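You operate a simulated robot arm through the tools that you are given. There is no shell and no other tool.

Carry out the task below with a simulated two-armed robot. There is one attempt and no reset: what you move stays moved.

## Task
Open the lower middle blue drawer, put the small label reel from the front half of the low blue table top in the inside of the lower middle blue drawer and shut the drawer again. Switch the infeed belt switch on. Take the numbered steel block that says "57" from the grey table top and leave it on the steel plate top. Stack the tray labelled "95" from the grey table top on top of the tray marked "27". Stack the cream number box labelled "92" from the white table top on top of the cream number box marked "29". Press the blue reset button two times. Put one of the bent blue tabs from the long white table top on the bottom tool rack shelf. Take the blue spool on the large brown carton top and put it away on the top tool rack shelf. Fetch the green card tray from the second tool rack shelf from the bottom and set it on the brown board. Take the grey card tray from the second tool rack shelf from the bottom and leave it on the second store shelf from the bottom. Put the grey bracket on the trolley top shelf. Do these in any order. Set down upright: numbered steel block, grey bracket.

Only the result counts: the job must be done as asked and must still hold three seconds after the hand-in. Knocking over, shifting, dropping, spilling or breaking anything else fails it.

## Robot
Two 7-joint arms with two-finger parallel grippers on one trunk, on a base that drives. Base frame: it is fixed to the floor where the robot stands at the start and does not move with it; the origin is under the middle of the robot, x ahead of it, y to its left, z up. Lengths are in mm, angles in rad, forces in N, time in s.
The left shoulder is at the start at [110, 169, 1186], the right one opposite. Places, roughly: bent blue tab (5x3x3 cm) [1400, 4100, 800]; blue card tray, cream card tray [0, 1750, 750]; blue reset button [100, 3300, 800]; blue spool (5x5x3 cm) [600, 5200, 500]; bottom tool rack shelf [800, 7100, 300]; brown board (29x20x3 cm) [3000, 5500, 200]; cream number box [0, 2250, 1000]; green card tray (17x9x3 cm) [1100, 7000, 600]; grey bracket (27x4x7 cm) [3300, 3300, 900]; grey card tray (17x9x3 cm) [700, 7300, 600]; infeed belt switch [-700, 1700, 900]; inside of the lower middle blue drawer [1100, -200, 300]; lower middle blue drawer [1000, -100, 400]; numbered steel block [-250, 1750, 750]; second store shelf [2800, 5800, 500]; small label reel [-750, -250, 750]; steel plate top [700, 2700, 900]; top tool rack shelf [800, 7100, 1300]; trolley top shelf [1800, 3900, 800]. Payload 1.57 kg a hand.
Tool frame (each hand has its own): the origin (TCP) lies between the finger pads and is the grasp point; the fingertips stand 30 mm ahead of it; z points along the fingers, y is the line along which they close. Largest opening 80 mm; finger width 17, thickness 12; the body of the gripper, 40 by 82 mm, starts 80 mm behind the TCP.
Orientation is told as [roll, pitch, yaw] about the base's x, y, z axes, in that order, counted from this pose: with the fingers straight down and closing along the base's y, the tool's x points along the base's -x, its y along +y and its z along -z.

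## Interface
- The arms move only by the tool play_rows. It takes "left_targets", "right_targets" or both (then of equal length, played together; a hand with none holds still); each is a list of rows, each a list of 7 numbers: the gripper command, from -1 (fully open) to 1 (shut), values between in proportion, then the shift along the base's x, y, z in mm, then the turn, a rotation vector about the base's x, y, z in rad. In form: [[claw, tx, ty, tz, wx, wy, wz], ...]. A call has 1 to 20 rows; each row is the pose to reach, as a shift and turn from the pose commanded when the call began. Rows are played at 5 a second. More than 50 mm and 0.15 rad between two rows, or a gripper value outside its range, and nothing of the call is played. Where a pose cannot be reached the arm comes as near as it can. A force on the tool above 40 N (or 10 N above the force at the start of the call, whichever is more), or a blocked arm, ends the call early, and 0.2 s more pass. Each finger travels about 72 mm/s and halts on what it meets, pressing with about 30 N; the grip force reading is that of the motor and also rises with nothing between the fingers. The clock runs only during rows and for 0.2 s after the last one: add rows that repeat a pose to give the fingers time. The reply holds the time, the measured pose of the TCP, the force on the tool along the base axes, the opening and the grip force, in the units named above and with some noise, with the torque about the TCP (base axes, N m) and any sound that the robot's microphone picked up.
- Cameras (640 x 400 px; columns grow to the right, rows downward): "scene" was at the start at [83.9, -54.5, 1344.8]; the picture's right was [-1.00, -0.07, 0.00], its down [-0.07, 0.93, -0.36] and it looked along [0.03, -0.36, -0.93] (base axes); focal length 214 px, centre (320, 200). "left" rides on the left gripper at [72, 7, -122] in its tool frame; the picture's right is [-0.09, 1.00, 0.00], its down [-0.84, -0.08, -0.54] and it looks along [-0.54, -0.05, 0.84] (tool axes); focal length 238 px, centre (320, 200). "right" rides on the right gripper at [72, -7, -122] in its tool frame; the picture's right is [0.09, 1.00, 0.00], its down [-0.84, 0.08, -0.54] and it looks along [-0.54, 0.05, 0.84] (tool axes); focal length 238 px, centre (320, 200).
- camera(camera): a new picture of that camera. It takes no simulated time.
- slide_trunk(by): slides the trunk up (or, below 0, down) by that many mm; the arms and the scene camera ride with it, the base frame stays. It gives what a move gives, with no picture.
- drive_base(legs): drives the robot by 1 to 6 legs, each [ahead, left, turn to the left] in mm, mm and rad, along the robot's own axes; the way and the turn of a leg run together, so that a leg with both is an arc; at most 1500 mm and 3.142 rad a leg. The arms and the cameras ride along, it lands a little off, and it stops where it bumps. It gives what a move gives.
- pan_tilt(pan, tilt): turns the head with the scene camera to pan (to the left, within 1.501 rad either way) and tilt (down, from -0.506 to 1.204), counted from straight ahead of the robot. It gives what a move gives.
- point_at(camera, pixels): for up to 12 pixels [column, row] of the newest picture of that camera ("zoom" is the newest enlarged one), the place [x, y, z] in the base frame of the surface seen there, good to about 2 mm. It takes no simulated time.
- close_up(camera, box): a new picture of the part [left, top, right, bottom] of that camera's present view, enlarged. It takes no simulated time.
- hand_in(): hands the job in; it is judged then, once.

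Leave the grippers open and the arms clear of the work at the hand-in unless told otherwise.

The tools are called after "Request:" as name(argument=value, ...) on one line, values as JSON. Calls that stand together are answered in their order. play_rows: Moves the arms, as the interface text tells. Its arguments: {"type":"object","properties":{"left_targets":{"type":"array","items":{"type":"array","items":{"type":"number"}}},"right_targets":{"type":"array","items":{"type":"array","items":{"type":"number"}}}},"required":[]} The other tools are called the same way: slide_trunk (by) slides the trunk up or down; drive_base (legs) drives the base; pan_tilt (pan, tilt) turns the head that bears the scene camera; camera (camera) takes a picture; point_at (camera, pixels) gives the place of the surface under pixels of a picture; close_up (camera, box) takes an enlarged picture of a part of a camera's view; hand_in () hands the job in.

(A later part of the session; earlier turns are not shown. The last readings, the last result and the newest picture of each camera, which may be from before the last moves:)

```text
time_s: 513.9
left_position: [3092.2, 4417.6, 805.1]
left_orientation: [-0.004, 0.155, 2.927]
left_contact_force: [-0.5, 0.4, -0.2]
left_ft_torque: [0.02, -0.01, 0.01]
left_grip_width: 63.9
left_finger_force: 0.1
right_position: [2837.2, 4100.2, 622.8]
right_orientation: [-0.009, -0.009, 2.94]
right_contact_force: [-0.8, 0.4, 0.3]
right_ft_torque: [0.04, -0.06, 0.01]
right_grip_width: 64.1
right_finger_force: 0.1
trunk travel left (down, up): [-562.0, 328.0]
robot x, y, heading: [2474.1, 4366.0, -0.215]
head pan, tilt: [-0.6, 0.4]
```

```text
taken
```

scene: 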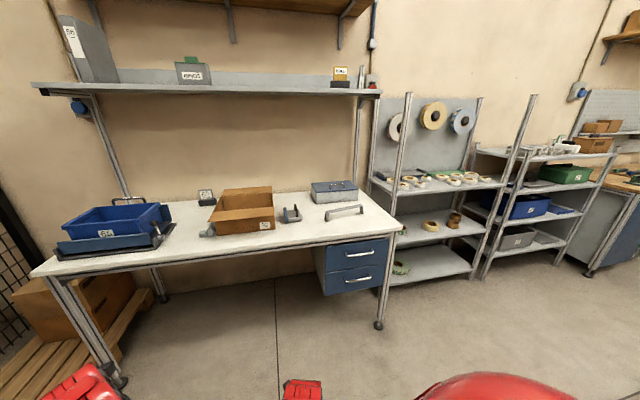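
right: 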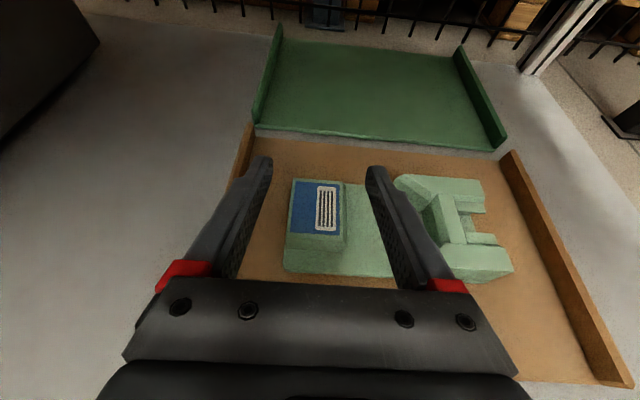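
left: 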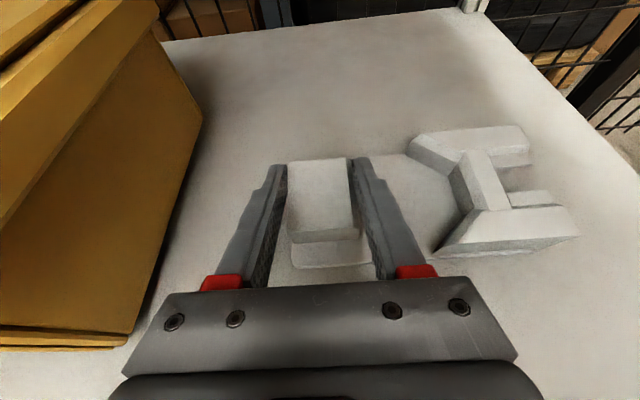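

The grey bracket seems to be the piece at (343,212) on the desk. Close-up.

Request:
close_up(camera="scene", box=[260, 165, 410, 265])

Request:
point_at(camera="zoom", pixels=[[280, 205], [435, 175], [360, 190], [285, 220], [430, 190], [360, 205], [120, 200], [300, 110], [600, 255], [100, 330], [550, 260], [250, 300]])

```text
4.00 times, centred on (335, 215) of scene
```

zoom: 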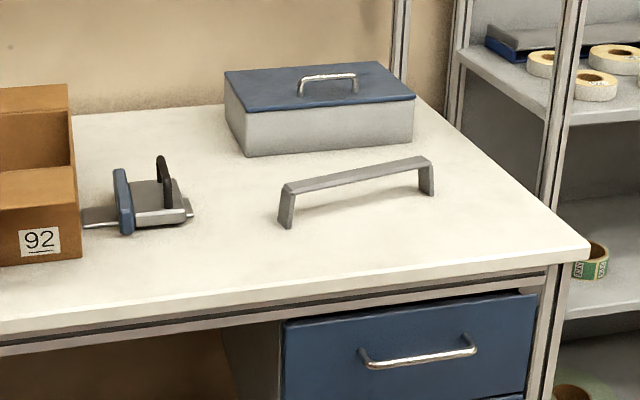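

```text
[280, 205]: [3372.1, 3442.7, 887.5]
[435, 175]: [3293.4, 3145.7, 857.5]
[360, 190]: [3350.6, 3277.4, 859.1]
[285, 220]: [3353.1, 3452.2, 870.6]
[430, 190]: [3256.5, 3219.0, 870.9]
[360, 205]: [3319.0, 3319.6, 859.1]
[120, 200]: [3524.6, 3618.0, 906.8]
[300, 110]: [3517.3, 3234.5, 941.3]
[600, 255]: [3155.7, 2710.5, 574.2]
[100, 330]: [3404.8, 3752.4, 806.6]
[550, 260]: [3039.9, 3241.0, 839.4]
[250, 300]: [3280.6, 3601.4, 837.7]
```

The bracket is an inverted-U bar standing on its legs, centred ≈(3305,3336), top z≈925, on the desk (z 859). I raise the trunk, turn to the desk and move in front of it.

Request:
slide_trunk(by=320)

Request:
drive_base(legs=[[0, 0, -0.365], [500, -230, 0]])

Request:
pan_tilt(pan=0, tilt=0.7)

Request:
camera(camera="scene")

```text
time_s: 517.0
left_position: [3091.9, 4417.8, 1125.7]
left_orientation: [-0.006, 0.156, 2.927]
left_contact_force: [-0.4, 0.2, 0.6]
left_ft_torque: [0.03, 0.01, -0.03]
left_grip_width: 64.1
left_finger_force: 0.0
right_position: [2838.0, 4099.9, 941.8]
right_orientation: [-0.008, -0.005, 2.939]
right_contact_force: [0.1, -0.3, -0.5]
right_ft_torque: [0.01, 0.01, 0.0]
right_grip_width: 64.0
right_finger_force: 0.0
trunk travel left (down, up): [-882.0, 8.0]
robot x, y, heading: [2475.4, 4366.8, -0.214]
head pan, tilt: [-0.6, 0.4]
```

```text
time_s: 521.3
left_position: [3346.8, 3739.2, 1125.2]
left_orientation: [-0.005, 0.156, 2.568]
left_contact_force: [0.4, 0.2, 0.0]
left_ft_torque: [0.01, 0.0, 0.0]
left_grip_width: 63.9
left_finger_force: 0.1
right_position: [2996.6, 3532.3, 943.2]
right_orientation: [-0.008, -0.007, 2.579]
right_contact_force: [0.2, 0.6, 0.1]
right_ft_torque: [0.0, -0.03, 0.0]
right_grip_width: 63.9
right_finger_force: 0.0
trunk travel left (down, up): [-882.0, 8.0]
robot x, y, heading: [2750.5, 3903.8, -0.572]
head pan, tilt: [-0.6, 0.4]
```

```text
time_s: 522.3
left_position: [3346.3, 3740.3, 1125.6]
left_orientation: [-0.004, 0.155, 2.567]
left_contact_force: [0.7, 0.5, -0.3]
left_ft_torque: [0.0, 0.0, -0.02]
left_grip_width: 63.7
left_finger_force: 0.1
right_position: [2996.0, 3532.1, 942.4]
right_orientation: [-0.009, -0.007, 2.579]
right_contact_force: [0.8, -0.3, -0.9]
right_ft_torque: [-0.03, 0.01, 0.01]
right_grip_width: 63.9
right_finger_force: 0.1
trunk travel left (down, up): [-882.0, 8.0]
robot x, y, heading: [2751.2, 3908.6, -0.569]
head pan, tilt: [0.0, 0.7]
```

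```text
taken
```

scene: 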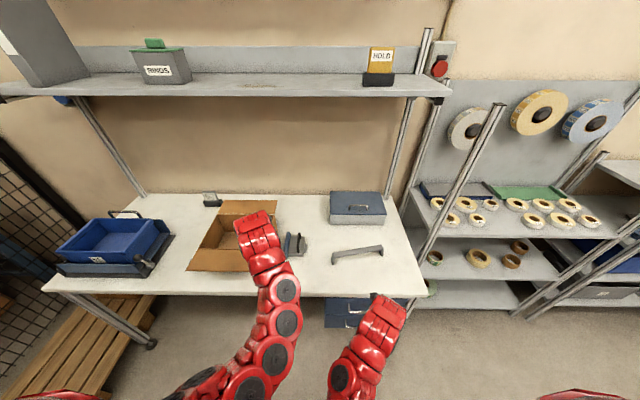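

Request:
close_up(camera="scene", box=[320, 235, 400, 275])

Request:
point_at(camera="zoom", pixels=[[100, 185], [500, 120], [300, 150], [300, 165], [95, 250], [510, 180], [200, 170], [400, 137], [130, 175], [470, 125], [300, 143], [300, 158]])

```text
8.00 times, centred on (360, 255) of scene
```

zoom: 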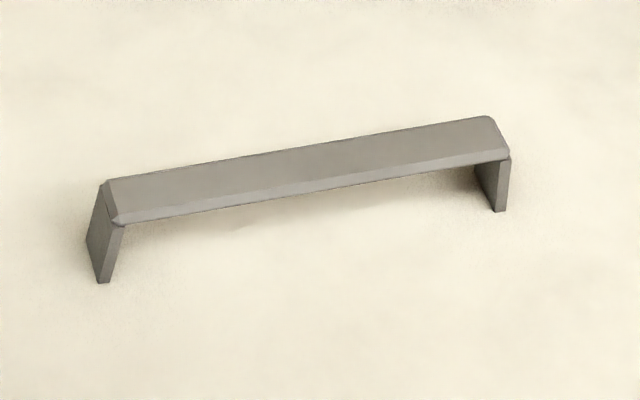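

```text
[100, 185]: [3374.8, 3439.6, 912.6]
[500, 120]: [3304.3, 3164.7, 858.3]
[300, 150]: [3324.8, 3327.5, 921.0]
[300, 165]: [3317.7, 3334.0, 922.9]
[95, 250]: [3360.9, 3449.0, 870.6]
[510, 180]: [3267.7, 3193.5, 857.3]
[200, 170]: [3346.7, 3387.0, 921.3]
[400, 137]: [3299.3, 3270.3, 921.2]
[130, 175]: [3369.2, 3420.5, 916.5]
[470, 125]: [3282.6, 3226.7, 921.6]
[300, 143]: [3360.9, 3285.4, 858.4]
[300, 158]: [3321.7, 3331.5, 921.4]
```

Request:
point_at(camera="scene", pixels=[[250, 97], [440, 95], [100, 95], [230, 270], [357, 200]])

Request:
play_rows(right_targets=[[-1, 10, -6, 5, 0, 0, 0.1456], [-1, 20, -12, 10, 0, 0, 0.2912], [-1, 30, -18, 15, 0, 0, 0.4368], [-1, 40, -25, 20, 0, 0, 0.5824], [-1, 50, -31, 25, 0, 0, 0.728], [-1, 60, -37, 30, 0, 0, 0.8736], [-1, 70, -43, 35, 0, 0, 1.0192], [-1, 80, -50, 40, 0, 0, 1.1648], [-1, 90, -56, 45, 0, 0, 1.3104], [-1, 100, -62, 50, 0, 0, 1.456], [-1, 110, -68, 55, 0, 0, 1.6016], [-1, 120, -75, 60, 0, 0, 1.747], [-1, 120, -75, 60, 0, 0, 1.747]])

```text
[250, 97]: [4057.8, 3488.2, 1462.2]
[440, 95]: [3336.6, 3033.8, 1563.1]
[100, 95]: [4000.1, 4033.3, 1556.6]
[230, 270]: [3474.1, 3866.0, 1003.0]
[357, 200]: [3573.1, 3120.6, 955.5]
```

```text
time_s: 525.1
left_position: [3345.9, 3739.5, 1125.6]
left_orientation: [-0.006, 0.155, 2.569]
left_contact_force: [-1.3, -0.3, 0.7]
left_ft_torque: [-0.02, -0.01, 0.0]
left_grip_width: 63.9
left_finger_force: 0.0
right_position: [3116.7, 3457.5, 1001.3]
right_orientation: [-0.006, -0.009, -1.953]
right_contact_force: [0.3, 0.6, 0.0]
right_ft_torque: [0.03, -0.02, 0.03]
right_grip_width: 80.0
right_finger_force: 0.0
trunk travel left (down, up): [-882.0, 8.0]
robot x, y, heading: [2749.6, 3906.3, -0.569]
head pan, tilt: [0.0, 0.7]
```

Request:
drive_base(legs=[[140, 0, 0]])

Request:
camera(camera="right")

```text
time_s: 526.4
left_position: [3463.8, 3663.9, 1126.9]
left_orientation: [-0.006, 0.157, 2.567]
left_contact_force: [-0.1, 0.0, 0.0]
left_ft_torque: [0.01, 0.02, -0.02]
left_grip_width: 64.0
left_finger_force: 0.3
right_position: [3234.2, 3382.7, 1003.3]
right_orientation: [-0.006, -0.008, -1.955]
right_contact_force: [0.4, 0.4, 0.4]
right_ft_torque: [-0.04, -0.01, -0.02]
right_grip_width: 80.0
right_finger_force: 0.1
trunk travel left (down, up): [-882.0, 8.0]
robot x, y, heading: [2871.2, 3836.3, -0.572]
head pan, tilt: [0.0, 0.7]
```

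```text
taken
```

right: 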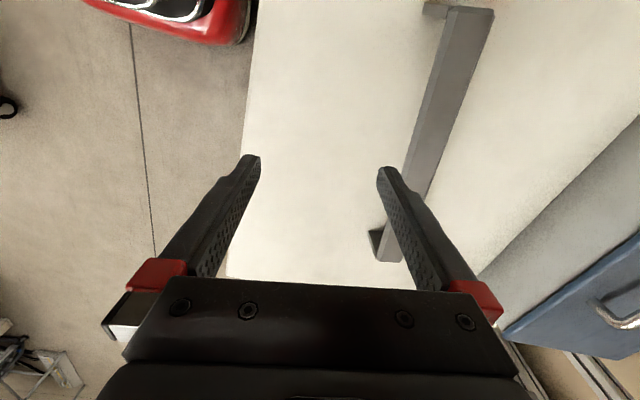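

Request:
point_at(camera="right", pixels=[[445, 20], [488, 20], [425, 100], [455, 100], [410, 150], [440, 150], [380, 255], [465, 10], [430, 130], [380, 235]])

```text
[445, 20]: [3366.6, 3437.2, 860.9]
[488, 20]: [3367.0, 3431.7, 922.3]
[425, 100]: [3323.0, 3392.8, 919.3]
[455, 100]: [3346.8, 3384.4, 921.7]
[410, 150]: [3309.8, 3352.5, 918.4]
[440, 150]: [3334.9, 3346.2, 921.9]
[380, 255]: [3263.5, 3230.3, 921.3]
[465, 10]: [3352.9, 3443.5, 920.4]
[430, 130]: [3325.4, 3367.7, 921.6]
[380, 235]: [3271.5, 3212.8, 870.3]
```

I move above the bar's centre (3316,3333) and look.

Request:
play_rows(right_targets=[[-1, 28, -17, 0, 0, 0, 0], [-1, 56, -34, 0, 0, 0, 0], [-1, 82, -50, -10, 0, 0, 0], [-1, 82, -50, -30, 0, 0, 0], [-1, 82, -50, -30, 0, 0, 0]])

Request:
camera(camera="right")

```text
time_s: 527.6
left_position: [3464.6, 3663.0, 1124.4]
left_orientation: [-0.004, 0.154, 2.568]
left_contact_force: [0.6, -0.2, -0.9]
left_ft_torque: [0.0, -0.02, -0.01]
left_grip_width: 64.1
left_finger_force: 0.0
right_position: [3319.1, 3332.0, 971.2]
right_orientation: [-0.008, -0.007, -1.957]
right_contact_force: [0.3, -0.8, 0.3]
right_ft_torque: [-0.01, -0.02, 0.03]
right_grip_width: 80.3
right_finger_force: 0.1
trunk travel left (down, up): [-882.0, 8.0]
robot x, y, heading: [2869.3, 3833.5, -0.569]
head pan, tilt: [0.0, 0.7]
```

```text
taken
```

right: 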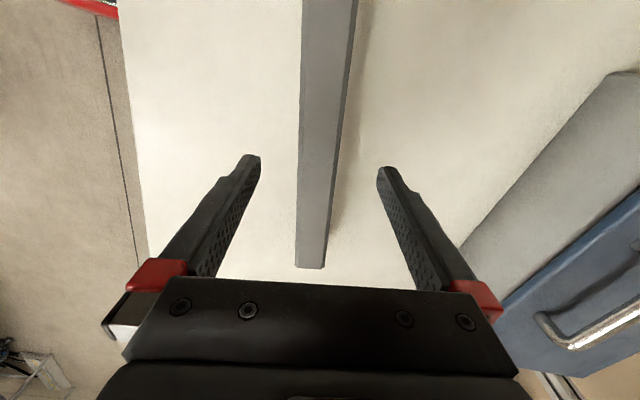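

Request:
play_rows(right_targets=[[-1, 0, 0, -20, 0, 0, 0], [-1, 0, 0, -40, 0, 0, 0], [-1, 0, 0, -54, 0, 0, 0], [-1, 0, 0, -54, 0, 0, 0], [0, 0, 0, -54, 0, 0, 0], [1, 0, 0, -54, 0, 0, 0], [1, 0, 0, -54, 0, 0, 0], [1, 0, 0, -54, 0, 0, 0], [1, 0, 0, -54, 0, 0, 0]])

Request:
camera(camera="right")

```text
time_s: 529.6
left_position: [3465.6, 3664.2, 1125.1]
left_orientation: [-0.006, 0.156, 2.567]
left_contact_force: [-0.2, 0.7, -0.2]
left_ft_torque: [-0.01, 0.01, -0.03]
left_grip_width: 64.1
left_finger_force: 0.1
right_position: [3320.7, 3334.1, 918.2]
right_orientation: [-0.008, -0.009, -1.955]
right_contact_force: [0.2, 1.1, 0.3]
right_ft_torque: [0.07, -0.03, 0.01]
right_grip_width: 31.2
right_finger_force: 29.5
trunk travel left (down, up): [-882.0, 8.0]
robot x, y, heading: [2872.0, 3833.9, -0.572]
head pan, tilt: [0.0, 0.7]
```

```text
taken
```

right: 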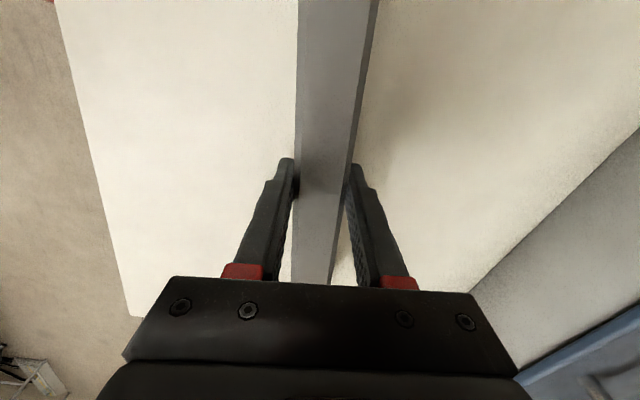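

Request:
play_rows(right_targets=[[1, 0, 0, 10, 0, 0, 0], [1, 0, 0, 35, 0, 0, 0], [1, 0, 0, 70, 0, 0, 0], [1, 0, 0, 100, 0, 0, 0], [1, 0, 0, 100, 0, 0, 0]])

Request:
camera(camera="scene")

Request:
camera(camera="right")

```text
time_s: 530.8
left_position: [3466.1, 3662.2, 1125.3]
left_orientation: [-0.007, 0.155, 2.568]
left_contact_force: [-0.8, 0.6, -1.0]
left_ft_torque: [-0.02, 0.0, -0.03]
left_grip_width: 64.0
left_finger_force: 0.1
right_position: [3317.6, 3333.7, 1019.5]
right_orientation: [-0.009, -0.007, -1.954]
right_contact_force: [0.7, -0.8, -0.7]
right_ft_torque: [0.0, -0.03, -0.01]
right_grip_width: 31.1
right_finger_force: 29.8
trunk travel left (down, up): [-882.0, 8.0]
robot x, y, heading: [2867.7, 3832.8, -0.576]
head pan, tilt: [0.0, 0.7]
```

```text
taken
```

scene: 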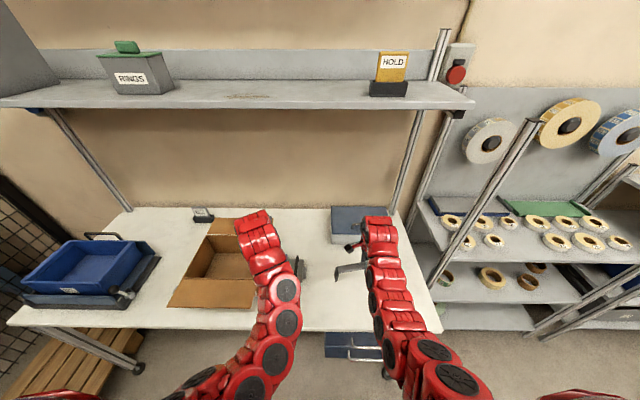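

```text
taken
```

right: 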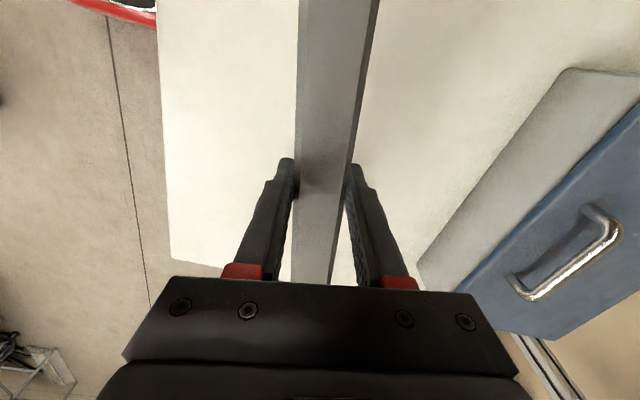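

Held. I back away from the desk, turn around to face the trolley, and move in front of it.

Request:
drive_base(legs=[[-380, 0, 0], [0, 0, 3.13], [0, 640, 0]])

Request:
pan_tilt(pan=-0.1, tilt=0.8)

Request:
camera(camera="scene")

```text
time_s: 542.6
left_position: [1686.4, 3892.7, 1124.4]
left_orientation: [-0.005, 0.153, -0.68]
left_contact_force: [-0.4, 0.4, 0.0]
left_ft_torque: [0.01, 0.0, -0.01]
left_grip_width: 64.2
left_finger_force: 0.1
right_position: [1869.8, 4206.8, 1018.7]
right_orientation: [-0.008, -0.012, 1.08]
right_contact_force: [0.2, 0.3, -0.1]
right_ft_torque: [0.05, 0.0, 0.0]
right_grip_width: 30.9
right_finger_force: 30.3
trunk travel left (down, up): [-882.0, 8.0]
robot x, y, heading: [2262.5, 3663.2, 2.469]
head pan, tilt: [0.0, 0.7]
stopped in leg 3: the robot was blocked; the commanded pose is now the measured one
```

```text
time_s: 543.3
left_position: [1687.5, 3891.2, 1124.6]
left_orientation: [-0.004, 0.154, -0.678]
left_contact_force: [0.2, -0.1, -0.4]
left_ft_torque: [0.06, -0.01, -0.03]
left_grip_width: 64.2
left_finger_force: 0.1
right_position: [1868.4, 4205.7, 1018.9]
right_orientation: [-0.009, -0.011, 1.081]
right_contact_force: [0.6, 0.0, -0.1]
right_ft_torque: [-0.02, 0.01, -0.01]
right_grip_width: 30.9
right_finger_force: 30.2
trunk travel left (down, up): [-882.0, 8.0]
robot x, y, heading: [2264.1, 3656.4, 2.469]
head pan, tilt: [-0.099, 0.799]
```

```text
taken
```

scene: 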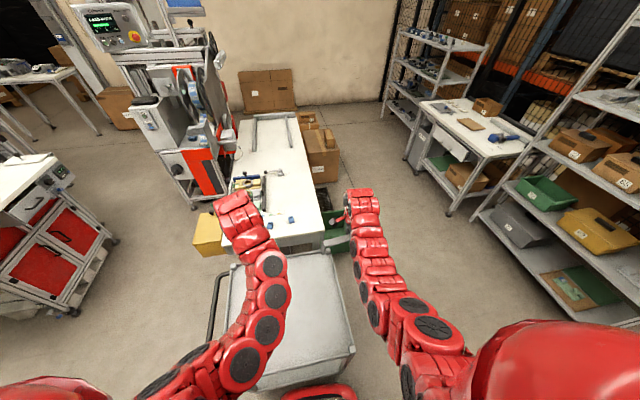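

Blocked — I may have touched the trolley. I measure whether it moved.

Request:
point_at(camera="scene", pixels=[[232, 265], [330, 252], [354, 348], [258, 388], [215, 270], [300, 320], [335, 242], [320, 392], [290, 392], [345, 370]])

Request:
close_up(camera="scene", box=[190, 230, 400, 400])

```text
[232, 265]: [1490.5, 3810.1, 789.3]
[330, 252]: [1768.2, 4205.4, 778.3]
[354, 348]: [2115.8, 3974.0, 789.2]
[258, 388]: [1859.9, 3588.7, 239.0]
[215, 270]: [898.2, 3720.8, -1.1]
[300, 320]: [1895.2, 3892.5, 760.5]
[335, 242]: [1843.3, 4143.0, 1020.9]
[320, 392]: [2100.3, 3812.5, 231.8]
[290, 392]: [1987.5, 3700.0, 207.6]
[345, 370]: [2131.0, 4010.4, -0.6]
```

```text
2.35 times, centred on (295, 315) of scene
```

zoom: 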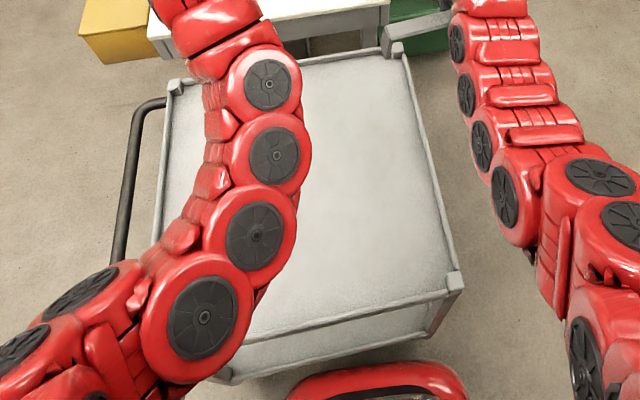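

Request:
drive_base(legs=[[-160, 0, 0.09]])

Request:
camera(camera="scene")

Request:
close_up(camera="scene", box=[170, 200, 400, 390])

```text
time_s: 544.7
left_position: [1794.2, 3749.9, 1123.9]
left_orientation: [-0.005, 0.152, -0.59]
left_contact_force: [0.2, 0.2, 0.8]
left_ft_torque: [-0.03, 0.0, -0.02]
left_grip_width: 64.0
left_finger_force: 0.0
right_position: [1946.6, 4078.0, 1016.8]
right_orientation: [-0.012, -0.009, 1.171]
right_contact_force: [0.1, -0.3, -0.2]
right_ft_torque: [0.0, -0.01, -0.01]
right_grip_width: 30.8
right_finger_force: 30.5
trunk travel left (down, up): [-882.0, 8.0]
robot x, y, heading: [2393.8, 3567.3, 2.56]
head pan, tilt: [-0.099, 0.799]
```

```text
taken
```

scene: 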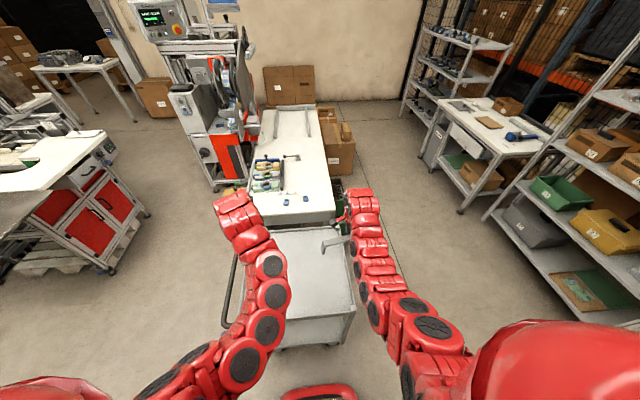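

```text
2.11 times, centred on (285, 295) of scene
```

zoom: 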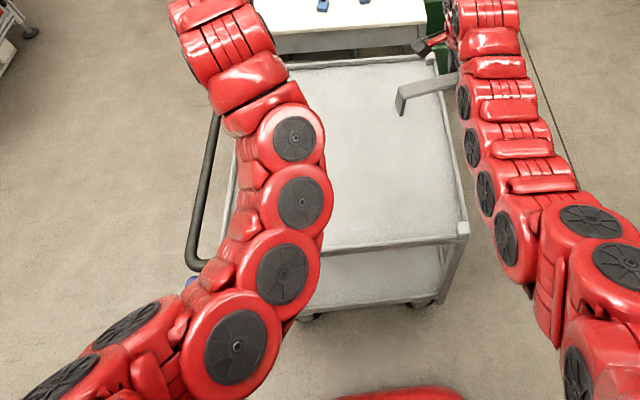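

Request:
point_at(camera="zoom", pixels=[[463, 228], [425, 302], [308, 318], [465, 240], [310, 310], [425, 65], [350, 240], [350, 150], [440, 220], [195, 262]])

```text
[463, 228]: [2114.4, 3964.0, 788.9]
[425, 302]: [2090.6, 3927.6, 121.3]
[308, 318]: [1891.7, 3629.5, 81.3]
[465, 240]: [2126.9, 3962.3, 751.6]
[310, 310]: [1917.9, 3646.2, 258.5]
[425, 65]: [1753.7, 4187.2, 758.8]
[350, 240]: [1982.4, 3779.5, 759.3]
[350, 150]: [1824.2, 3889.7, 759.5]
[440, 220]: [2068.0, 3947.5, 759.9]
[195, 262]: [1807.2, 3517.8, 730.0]
```

The trolley corner reads as before within measuring noise. I slide left 228 mm to bring the bracket over the trolley's middle.

Request:
drive_base(legs=[[0, 228, 0]])

Request:
camera(camera="right")

Request:
camera(camera="scene")

```text
time_s: 546.4
left_position: [1673.8, 3569.3, 1124.4]
left_orientation: [-0.006, 0.154, -0.602]
left_contact_force: [-0.6, -0.4, -0.5]
left_ft_torque: [-0.01, 0.05, 0.01]
left_grip_width: 63.9
left_finger_force: 0.0
right_position: [1830.0, 3896.7, 1017.8]
right_orientation: [-0.009, -0.008, 1.158]
right_contact_force: [0.7, -0.3, -0.6]
right_ft_torque: [0.0, 0.0, 0.01]
right_grip_width: 30.8
right_finger_force: 30.0
trunk travel left (down, up): [-882.0, 8.0]
robot x, y, heading: [2267.0, 3382.3, 2.545]
head pan, tilt: [-0.099, 0.799]
```

```text
taken
```

right: 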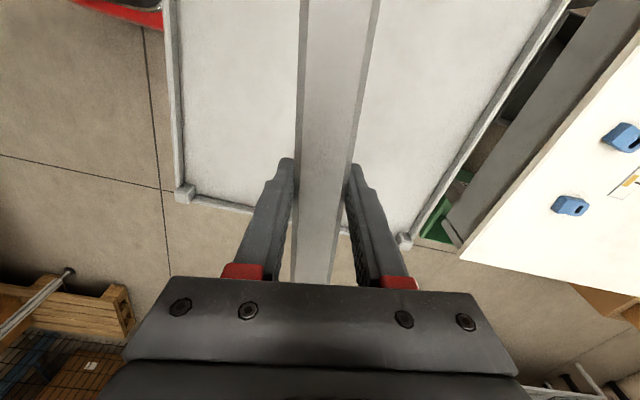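

```text
taken
```

scene: 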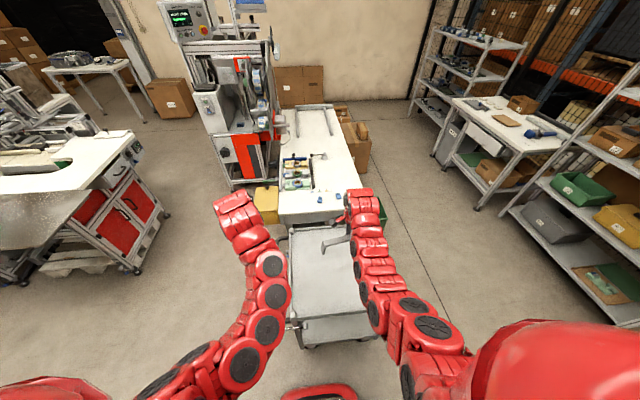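

Request:
point_at(camera="right", pixels=[[312, 278], [335, 10], [185, 190], [405, 240], [300, 222], [240, 100], [420, 120]])

```text
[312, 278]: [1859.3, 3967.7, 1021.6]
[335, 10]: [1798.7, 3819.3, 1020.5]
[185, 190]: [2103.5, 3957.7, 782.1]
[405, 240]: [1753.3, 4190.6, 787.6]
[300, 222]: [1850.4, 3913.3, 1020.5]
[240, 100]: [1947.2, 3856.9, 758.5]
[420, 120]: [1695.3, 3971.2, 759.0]
```

The bracket ends are inside the tray area. I lower by trunk and then gently by arm.

Request:
slide_trunk(by=-188)

Request:
play_rows(right_targets=[[1, 0, 0, -4, 0, 0, 0], [1, 0, 0, -7, 0, 0, 0], [1, 0, 0, -9, 0, 0, 0], [1, 0, 0, -11, 0, 0, 0], [1, 0, 0, -11, 0, 0, 0]])

Request:
camera(camera="right")

```text
time_s: 548.5
left_position: [1674.3, 3568.2, 937.3]
left_orientation: [-0.006, 0.152, -0.599]
left_contact_force: [0.0, -0.2, -0.1]
left_ft_torque: [0.01, -0.04, 0.0]
left_grip_width: 64.0
left_finger_force: 0.1
right_position: [1830.1, 3895.8, 830.3]
right_orientation: [-0.009, -0.009, 1.157]
right_contact_force: [-0.1, 0.2, 0.5]
right_ft_torque: [-0.02, 0.05, 0.04]
right_grip_width: 30.9
right_finger_force: 29.8
trunk travel left (down, up): [-694.0, 196.0]
robot x, y, heading: [2267.4, 3383.9, 2.544]
head pan, tilt: [-0.099, 0.799]
```

```text
time_s: 549.7
left_position: [1673.6, 3568.5, 938.1]
left_orientation: [-0.005, 0.153, -0.601]
left_contact_force: [-0.9, -0.4, 0.0]
left_ft_torque: [0.0, -0.04, 0.01]
left_grip_width: 64.0
left_finger_force: 0.1
right_position: [1829.3, 3895.7, 819.2]
right_orientation: [-0.009, -0.009, 1.156]
right_contact_force: [-0.5, -0.5, 0.0]
right_ft_torque: [-0.12, 0.09, 0.02]
right_grip_width: 30.9
right_finger_force: 29.8
trunk travel left (down, up): [-694.0, 196.0]
robot x, y, heading: [2264.4, 3381.5, 2.546]
head pan, tilt: [-0.099, 0.799]
```

```text
taken
```

right: 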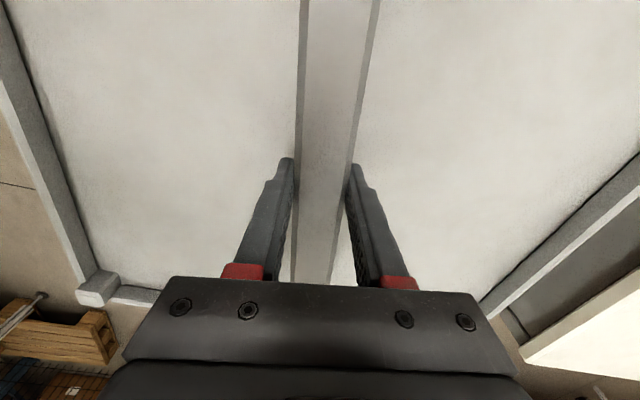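

Request:
play_rows(right_targets=[[1, 0, 0, -1, 0, 0, 0], [1, 0, 0, -2, 0, 0, 0], [1, 0, 0, -2, 0, 0, 0]])

```text
time_s: 550.5
left_position: [1674.7, 3567.6, 937.7]
left_orientation: [-0.005, 0.156, -0.599]
left_contact_force: [0.3, -0.3, 0.0]
left_ft_torque: [0.0, 0.03, 0.0]
left_grip_width: 64.0
left_finger_force: 0.2
right_position: [1831.3, 3896.5, 818.1]
right_orientation: [-0.007, -0.01, 1.157]
right_contact_force: [-0.6, -0.4, 12.9]
right_ft_torque: [-0.2, 0.33, 0.02]
right_grip_width: 31.0
right_finger_force: 30.2
trunk travel left (down, up): [-694.0, 196.0]
robot x, y, heading: [2267.4, 3383.5, 2.548]
head pan, tilt: [-0.099, 0.799]
```

Standing on the trolley (13 N). Release symmetrically and rise.

Request:
play_rows(right_targets=[[1, 0, 0, 1, 0, 0, 0], [0, 0, 0, 1, 0, 0, 0], [-1, 0, 0, 1, 0, 0, 0], [-1, 0, 0, 1, 0, 0, 0], [-1, 0, 0, 1, 0, 0, 0], [-1, 0, 0, 30, 0, 0, 0], [-1, 0, 0, 70, 0, 0, 0], [-1, 0, 0, 110, 0, 0, 0], [-1, 0, 0, 110, 0, 0, 0]])

Request:
camera(camera="right")

Request:
camera(camera="scene")

```text
time_s: 552.5
left_position: [1673.6, 3568.7, 936.9]
left_orientation: [-0.006, 0.153, -0.603]
left_contact_force: [-0.7, -0.3, 0.1]
left_ft_torque: [-0.01, 0.0, 0.02]
left_grip_width: 64.0
left_finger_force: 0.2
right_position: [1830.3, 3899.0, 929.5]
right_orientation: [-0.012, -0.009, 1.157]
right_contact_force: [-0.6, 0.6, -0.8]
right_ft_torque: [0.0, -0.01, 0.01]
right_grip_width: 80.1
right_finger_force: 0.1
trunk travel left (down, up): [-694.0, 196.0]
robot x, y, heading: [2267.0, 3382.5, 2.547]
head pan, tilt: [-0.099, 0.799]
```

```text
taken
```

right: 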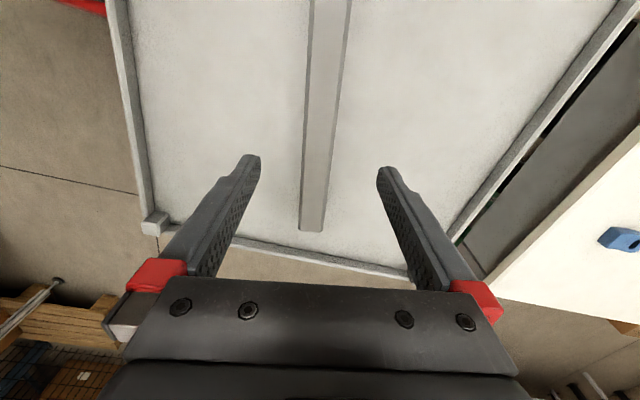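

```text
taken
```

scene: 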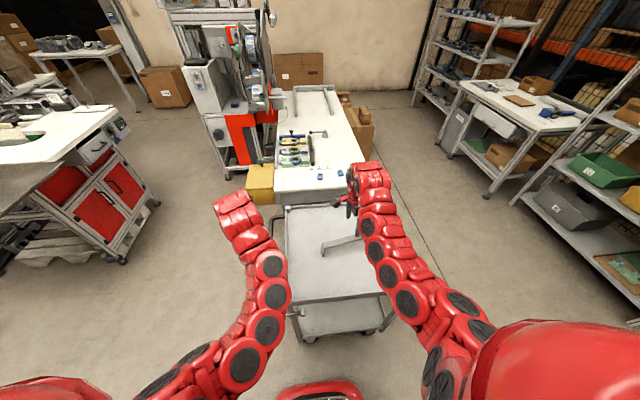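

The bracket stands upright. Finally the infeed belt switch: I back off, turn and drive back down the aisle to the machine's start.

Request:
drive_base(legs=[[-160, 0, 0], [0, 0, 1.586], [1450, 0, 0], [1450, 0, 0]])

```text
time_s: 571.3
left_position: [595.9, 320.3, 936.9]
left_orientation: [-0.005, 0.153, 0.959]
left_contact_force: [0.9, 0.0, 0.8]
left_ft_torque: [0.02, 0.01, 0.01]
left_grip_width: 63.9
left_finger_force: 0.0
right_position: [267.6, 481.3, 930.5]
right_orientation: [-0.01, -0.01, 2.715]
right_contact_force: [0.7, 0.0, -0.2]
right_ft_torque: [0.0, 0.03, 0.0]
right_grip_width: 80.1
right_finger_force: 0.0
trunk travel left (down, up): [-694.0, 196.0]
robot x, y, heading: [785.8, 913.5, -2.179]
head pan, tilt: [-0.099, 0.799]
```

Request:
drive_base(legs=[[880, 0, 0], [0, 0, -1.542], [1100, 0, 0]])

Request:
pan_tilt(pan=-0.7, tilt=0.5)

Request:
camera(camera="scene")

```text
time_s: 584.9
left_position: [-1233.8, 957.1, 936.7]
left_orientation: [-0.004, 0.153, -0.557]
left_contact_force: [1.0, 0.5, -0.4]
left_ft_torque: [0.0, 0.03, 0.01]
left_grip_width: 64.0
left_finger_force: 0.1
right_position: [-1093.0, 1293.5, 930.0]
right_orientation: [-0.008, -0.008, 1.202]
right_contact_force: [0.5, -0.1, -0.2]
right_ft_torque: [-0.02, 0.01, 0.03]
right_grip_width: 80.1
right_finger_force: 0.1
trunk travel left (down, up): [-694.0, 196.0]
robot x, y, heading: [-635.6, 799.8, 2.589]
head pan, tilt: [-0.099, 0.799]
```

```text
time_s: 585.9
left_position: [-1233.7, 958.4, 937.9]
left_orientation: [-0.006, 0.154, -0.556]
left_contact_force: [0.2, -0.3, 0.2]
left_ft_torque: [-0.02, -0.01, 0.04]
left_grip_width: 64.1
left_finger_force: 0.1
right_position: [-1092.0, 1293.3, 930.1]
right_orientation: [-0.009, -0.008, 1.202]
right_contact_force: [0.5, -0.2, -0.3]
right_ft_torque: [-0.01, 0.01, 0.0]
right_grip_width: 79.9
right_finger_force: 0.1
trunk travel left (down, up): [-694.0, 196.0]
robot x, y, heading: [-636.1, 796.1, 2.598]
head pan, tilt: [-0.7, 0.499]
```

```text
taken
```

scene: 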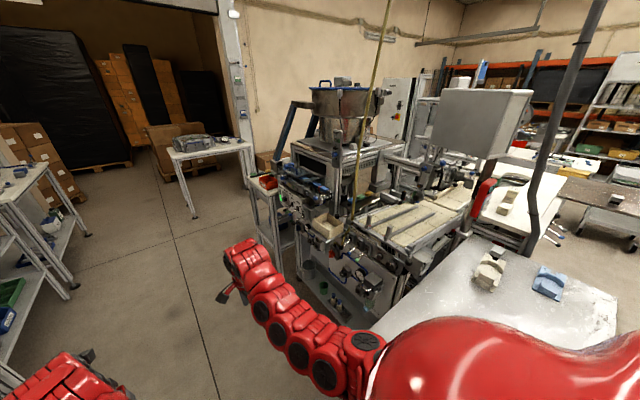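

Request:
close_up(camera="scene", box=[270, 170, 430, 290])

Request:
close_up(camera="scene", box=[330, 195, 430, 265])

```text
3.33 times, centred on (350, 230) of scene
```

zoom: 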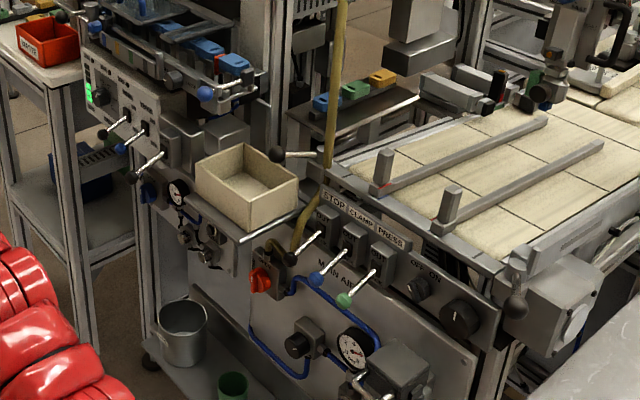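

```text
5.71 times, centred on (380, 230) of scene
```

zoom: 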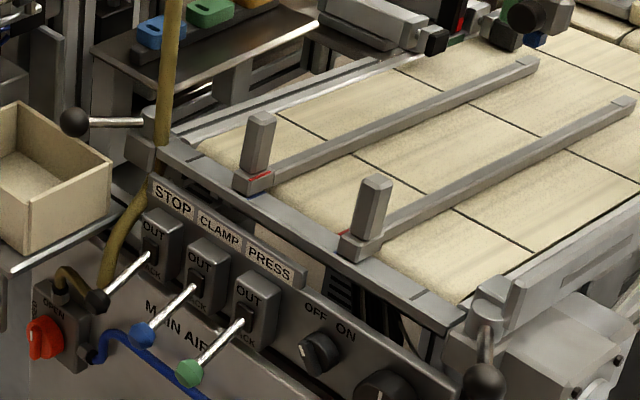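

Request:
point_at(camera="zoom", pixels=[[320, 350], [330, 310], [385, 385], [175, 195], [45, 340], [270, 265], [485, 335], [210, 330]])

Request:
close_up(camera="scene", box=[365, 235, 425, 280])

Request:
close_up(camera="scene", box=[275, 175, 335, 245])

```text
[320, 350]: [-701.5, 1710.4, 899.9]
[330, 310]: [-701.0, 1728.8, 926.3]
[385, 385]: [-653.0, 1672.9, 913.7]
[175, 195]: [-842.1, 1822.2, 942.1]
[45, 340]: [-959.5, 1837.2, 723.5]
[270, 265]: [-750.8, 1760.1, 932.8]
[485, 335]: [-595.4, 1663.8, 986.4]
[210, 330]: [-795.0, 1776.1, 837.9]
```

```text
8.89 times, centred on (395, 258) of scene
```

zoom: 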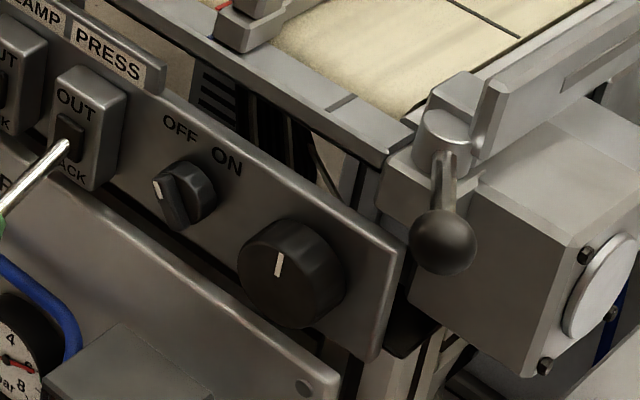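

```text
5.71 times, centred on (305, 210) of scene
```

zoom: 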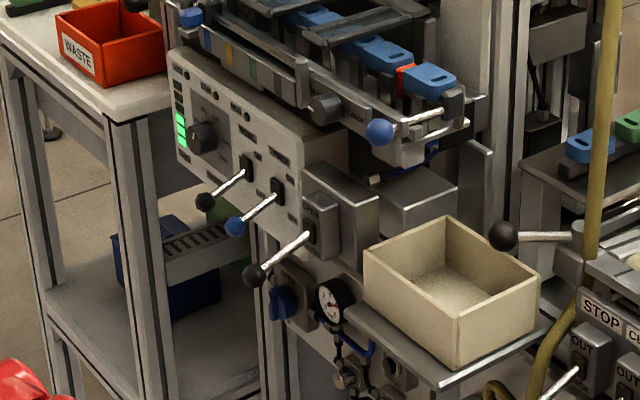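

The infeed switch is the rotary OFF/ON selector at ≈(-701,1710,900), now on OFF. I measure nearby obstacles before approaching.

Request:
point_at(camera="zoom", pixels=[[110, 60], [120, 118], [75, 380], [10, 40], [205, 200], [235, 228], [255, 275], [285, 300], [460, 330], [385, 130]])

Request:
drive_base(legs=[[690, 170, -0.03]])

```text
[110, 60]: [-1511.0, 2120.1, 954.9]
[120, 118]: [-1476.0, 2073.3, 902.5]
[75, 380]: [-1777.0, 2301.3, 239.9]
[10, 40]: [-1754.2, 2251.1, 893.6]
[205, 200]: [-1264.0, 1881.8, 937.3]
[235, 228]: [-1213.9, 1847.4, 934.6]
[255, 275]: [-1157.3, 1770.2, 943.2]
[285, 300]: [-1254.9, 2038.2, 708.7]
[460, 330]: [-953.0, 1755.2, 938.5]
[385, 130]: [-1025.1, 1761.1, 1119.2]
```

```text
time_s: 589.9
left_position: [-1914.9, 1194.6, 938.0]
left_orientation: [-0.004, 0.155, -0.568]
left_contact_force: [-0.5, -0.7, 0.0]
left_ft_torque: [0.0, 0.02, 0.01]
left_grip_width: 64.1
left_finger_force: 0.0
right_position: [-1771.3, 1526.8, 929.6]
right_orientation: [-0.01, -0.009, 1.189]
right_contact_force: [-0.8, -0.2, 0.1]
right_ft_torque: [-0.01, -0.01, 0.03]
right_grip_width: 80.2
right_finger_force: 0.1
trunk travel left (down, up): [-694.0, 196.0]
robot x, y, heading: [-1314.8, 1027.0, 2.578]
head pan, tilt: [-0.7, 0.499]
```

I turn to face the panel.

Request:
drive_base(legs=[[0, 0, -1.587]])

Request:
pan_tilt(pan=-0.1, tilt=0.6)

Request:
camera(camera="scene")

Request:
camera(camera="right")

```text
time_s: 594.1
left_position: [-1148.3, 1625.0, 935.5]
left_orientation: [-0.004, 0.154, -2.142]
left_contact_force: [1.5, 1.6, 0.8]
left_ft_torque: [0.02, -0.03, 0.01]
left_grip_width: 64.0
left_finger_force: 0.2
right_position: [-814.1, 1478.3, 930.9]
right_orientation: [-0.009, -0.01, -0.384]
right_contact_force: [0.1, -0.2, -0.3]
right_ft_torque: [-0.01, -0.02, -0.04]
right_grip_width: 80.1
right_finger_force: 0.0
trunk travel left (down, up): [-694.0, 196.0]
robot x, y, heading: [-1314.6, 1030.2, 1.005]
head pan, tilt: [-0.7, 0.499]
```

```text
time_s: 595.1
left_position: [-1147.2, 1624.5, 936.8]
left_orientation: [-0.005, 0.154, -2.141]
left_contact_force: [-0.4, 0.0, 0.7]
left_ft_torque: [0.01, 0.0, 0.0]
left_grip_width: 63.9
left_finger_force: 0.0
right_position: [-813.9, 1476.7, 929.8]
right_orientation: [-0.011, -0.01, -0.384]
right_contact_force: [0.1, 0.3, -0.2]
right_ft_torque: [0.0, 0.0, 0.0]
right_grip_width: 79.8
right_finger_force: 0.1
trunk travel left (down, up): [-694.0, 196.0]
robot x, y, heading: [-1315.6, 1026.2, 1.009]
head pan, tilt: [-0.099, 0.6]
```

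```text
taken
```

scene: 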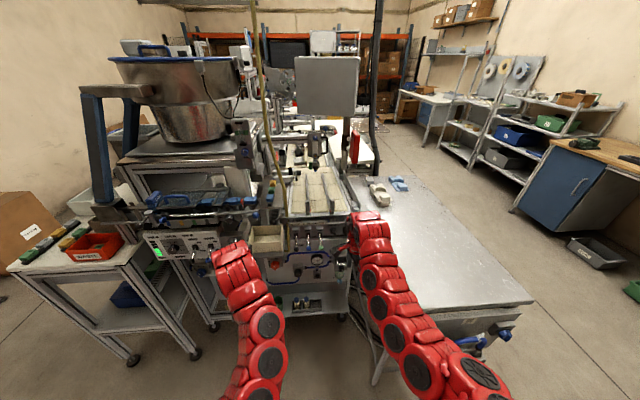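

```text
taken
```

right: 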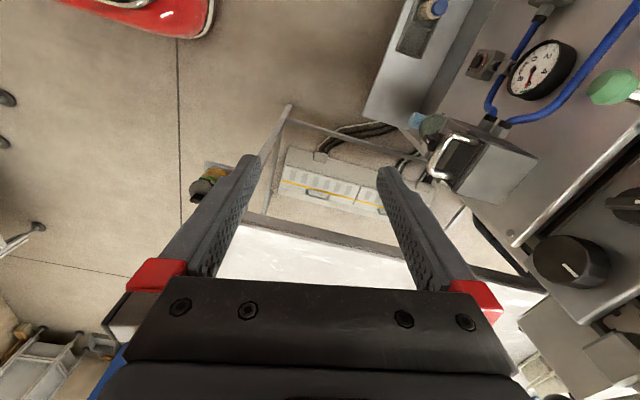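

Request:
close_up(camera="scene", box=[260, 220, 370, 300])

```text
5.00 times, centred on (315, 260) of scene
```

zoom: 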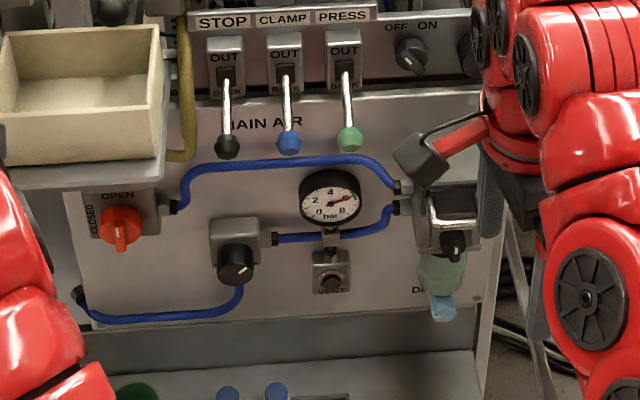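

Request:
close_up(camera="scene", box=[320, 218, 360, 244])

Request:
point_at(camera="zoom", pixels=[[230, 190], [275, 225], [320, 260], [280, 245], [250, 200], [290, 200], [330, 120], [160, 100]])

```text
15.38 times, centred on (340, 231) of scene
```

zoom: 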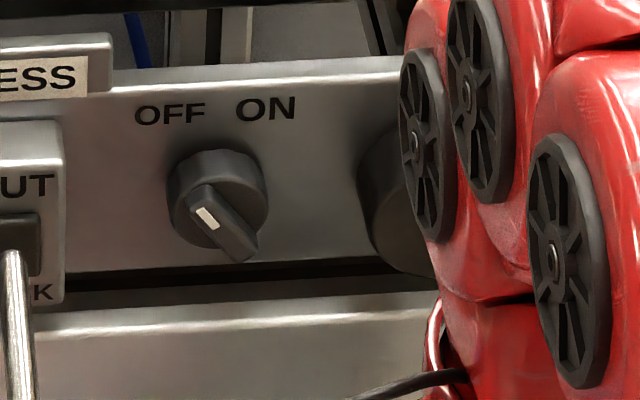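

```text
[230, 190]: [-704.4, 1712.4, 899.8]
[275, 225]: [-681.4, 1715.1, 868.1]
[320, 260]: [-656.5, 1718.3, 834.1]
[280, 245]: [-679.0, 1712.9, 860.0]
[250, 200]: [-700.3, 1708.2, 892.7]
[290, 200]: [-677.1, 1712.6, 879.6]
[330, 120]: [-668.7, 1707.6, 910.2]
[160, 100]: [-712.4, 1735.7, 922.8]
```

The knob's bar points to OFF (≈28° left of vertical); ON needs about 60° clockwise. I first turn the right hand's yaw square to the panel.

Request:
play_rows(right_targets=[[-1, -3, 2, -3, 0, 0, 0.1375], [-1, -5, 3, -6, 0, 0, 0.275], [-1, -8, 5, -9, 0, 0, 0.4125], [-1, -10, 7, -12, 0, 0, 0.55], [-1, -13, 9, -15, 0, 0, 0.6875], [-1, -16, 10, -18, 0, 0, 0.825], [-1, -18, 12, -21, 0, 0, 0.9625], [-1, -21, 14, -24, 0, 0, 1.1], [-1, -23, 15, -27, 0, 0, 1.2375], [-1, -26, 17, -30, 0, 0, 1.375], [-1, -26, 17, -30, 0, 0, 1.375]])

Request:
play_rows(right_targets=[[-1, 0, 0, 0, 0.1195, -0.0783, 0], [-1, 0, 0, 0, 0.239, -0.1565, 0], [-1, 0, 0, 0, 0.3584, -0.2348, 0], [-1, 0, 0, 0, 0.4779, -0.3131, 0], [-1, 0, 0, 0, 0.5974, -0.3914, 0], [-1, 0, 0, 0, 0.7168, -0.4696, 0], [-1, 0, 0, 0, 0.8363, -0.5479, 0], [-1, 0, 0, 0, 0.9558, -0.6262, 0], [-1, 0, 0, 0, 1.0753, -0.7045, 0], [-1, 0, 0, 0, 1.1947, -0.7827, 0], [-1, 0, 0, 0, 1.314, -0.861, 0], [-1, 0, 0, 0, 1.314, -0.861, 0]])

Request:
camera(camera="right")

Request:
camera(camera="scene")

```text
time_s: 597.5
left_position: [-1147.8, 1624.9, 937.1]
left_orientation: [-0.004, 0.154, -2.14]
left_contact_force: [0.0, -0.2, -0.7]
left_ft_torque: [-0.03, -0.01, -0.01]
left_grip_width: 64.0
left_finger_force: 0.1
right_position: [-840.3, 1495.2, 898.7]
right_orientation: [-0.009, -0.008, 0.993]
right_contact_force: [0.1, -0.4, 0.2]
right_ft_torque: [-0.01, -0.01, 0.0]
right_grip_width: 80.0
right_finger_force: 0.1
trunk travel left (down, up): [-694.0, 196.0]
robot x, y, heading: [-1317.4, 1027.9, 1.007]
head pan, tilt: [-0.099, 0.6]
```

```text
time_s: 600.1
left_position: [-1148.4, 1624.9, 936.6]
left_orientation: [-0.005, 0.153, -2.14]
left_contact_force: [0.4, 0.2, 0.2]
left_ft_torque: [-0.02, 0.0, 0.04]
left_grip_width: 64.2
left_finger_force: 0.1
right_position: [-839.6, 1494.4, 900.5]
right_orientation: [3.097, -1.561, -2.115]
right_contact_force: [0.3, 0.0, 0.5]
right_ft_torque: [-0.03, 0.0, 0.0]
right_grip_width: 79.9
right_finger_force: 0.1
trunk travel left (down, up): [-694.0, 196.0]
robot x, y, heading: [-1316.1, 1028.8, 1.006]
head pan, tilt: [-0.099, 0.6]
```

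```text
taken
```

right: 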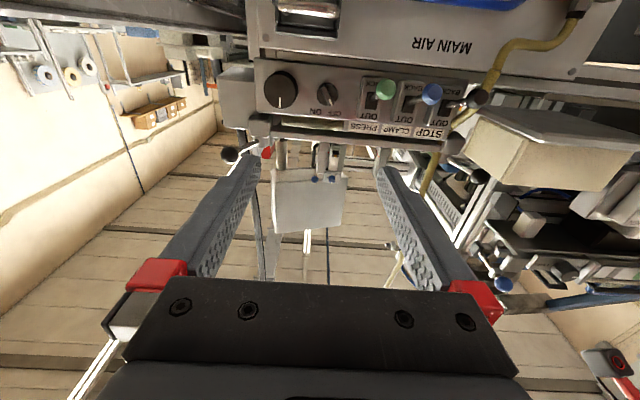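

```text
taken
```

scene: 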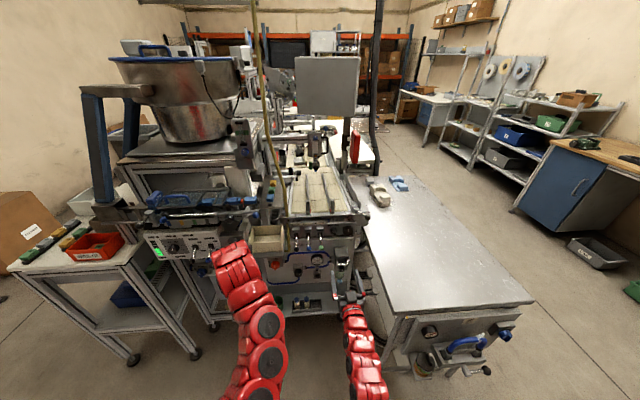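

Now the right camera looks at the panel (upside down). Close-up of the knob.

Request:
close_up(camera="right", box=[290, 65, 370, 120])

Request:
point_at(camera="zoom", pixels=[[300, 215], [300, 150], [310, 270], [270, 190], [340, 200], [300, 190], [290, 240], [400, 200]])

```text
7.27 times, centred on (330, 92) of right
```

zoom: 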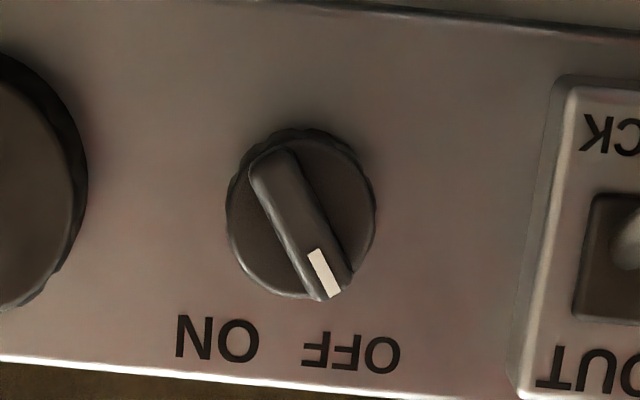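

```text
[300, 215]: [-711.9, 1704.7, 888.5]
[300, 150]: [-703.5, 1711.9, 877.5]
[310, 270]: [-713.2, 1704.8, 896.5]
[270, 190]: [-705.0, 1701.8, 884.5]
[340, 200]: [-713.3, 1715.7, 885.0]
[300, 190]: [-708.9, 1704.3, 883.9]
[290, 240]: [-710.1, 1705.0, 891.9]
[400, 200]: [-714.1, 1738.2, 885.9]
```

I lower the trunk 100 mm for reach, then roll the fingers by −30° to match the bar and move to 40 mm before the knob.

Request:
slide_trunk(by=-100)

Request:
play_rows(right_targets=[[-0.4, 0, 5, 30, -0.072, -0.11, 0], [-0.4, 0, 5, 60, -0.143, -0.219, 0], [-0.4, 0, 5, 88, -0.215, -0.329, 0], [-0.4, 20, 30, 88, -0.287, -0.438, 0], [-0.4, 42, 66, 88, -0.287, -0.438, 0], [-0.4, 66, 105, 88, -0.287, -0.438, 0], [-0.4, 92, 155, 88, -0.287, -0.438, 0], [-0.4, 92, 155, 88, -0.287, -0.438, 0]])

Request:
camera(camera="right")

```text
time_s: 601.4
left_position: [-1147.5, 1625.1, 837.4]
left_orientation: [-0.004, 0.153, -2.142]
left_contact_force: [-0.6, 0.0, -0.1]
left_ft_torque: [0.01, 0.02, -0.03]
left_grip_width: 64.0
left_finger_force: 0.0
right_position: [-840.0, 1494.2, 799.8]
right_orientation: [-3.135, -1.562, -2.167]
right_contact_force: [0.7, 0.4, 0.3]
right_ft_torque: [-0.01, 0.03, -0.01]
right_grip_width: 80.2
right_finger_force: 0.0
trunk travel left (down, up): [-594.0, 296.0]
robot x, y, heading: [-1314.7, 1027.7, 1.006]
head pan, tilt: [-0.099, 0.6]
```

```text
refused: row 7 steps farther than a row can; nothing moved
```

```text
taken
```

right: 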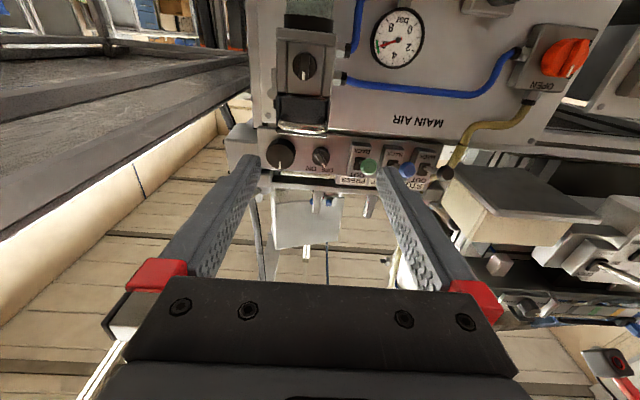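

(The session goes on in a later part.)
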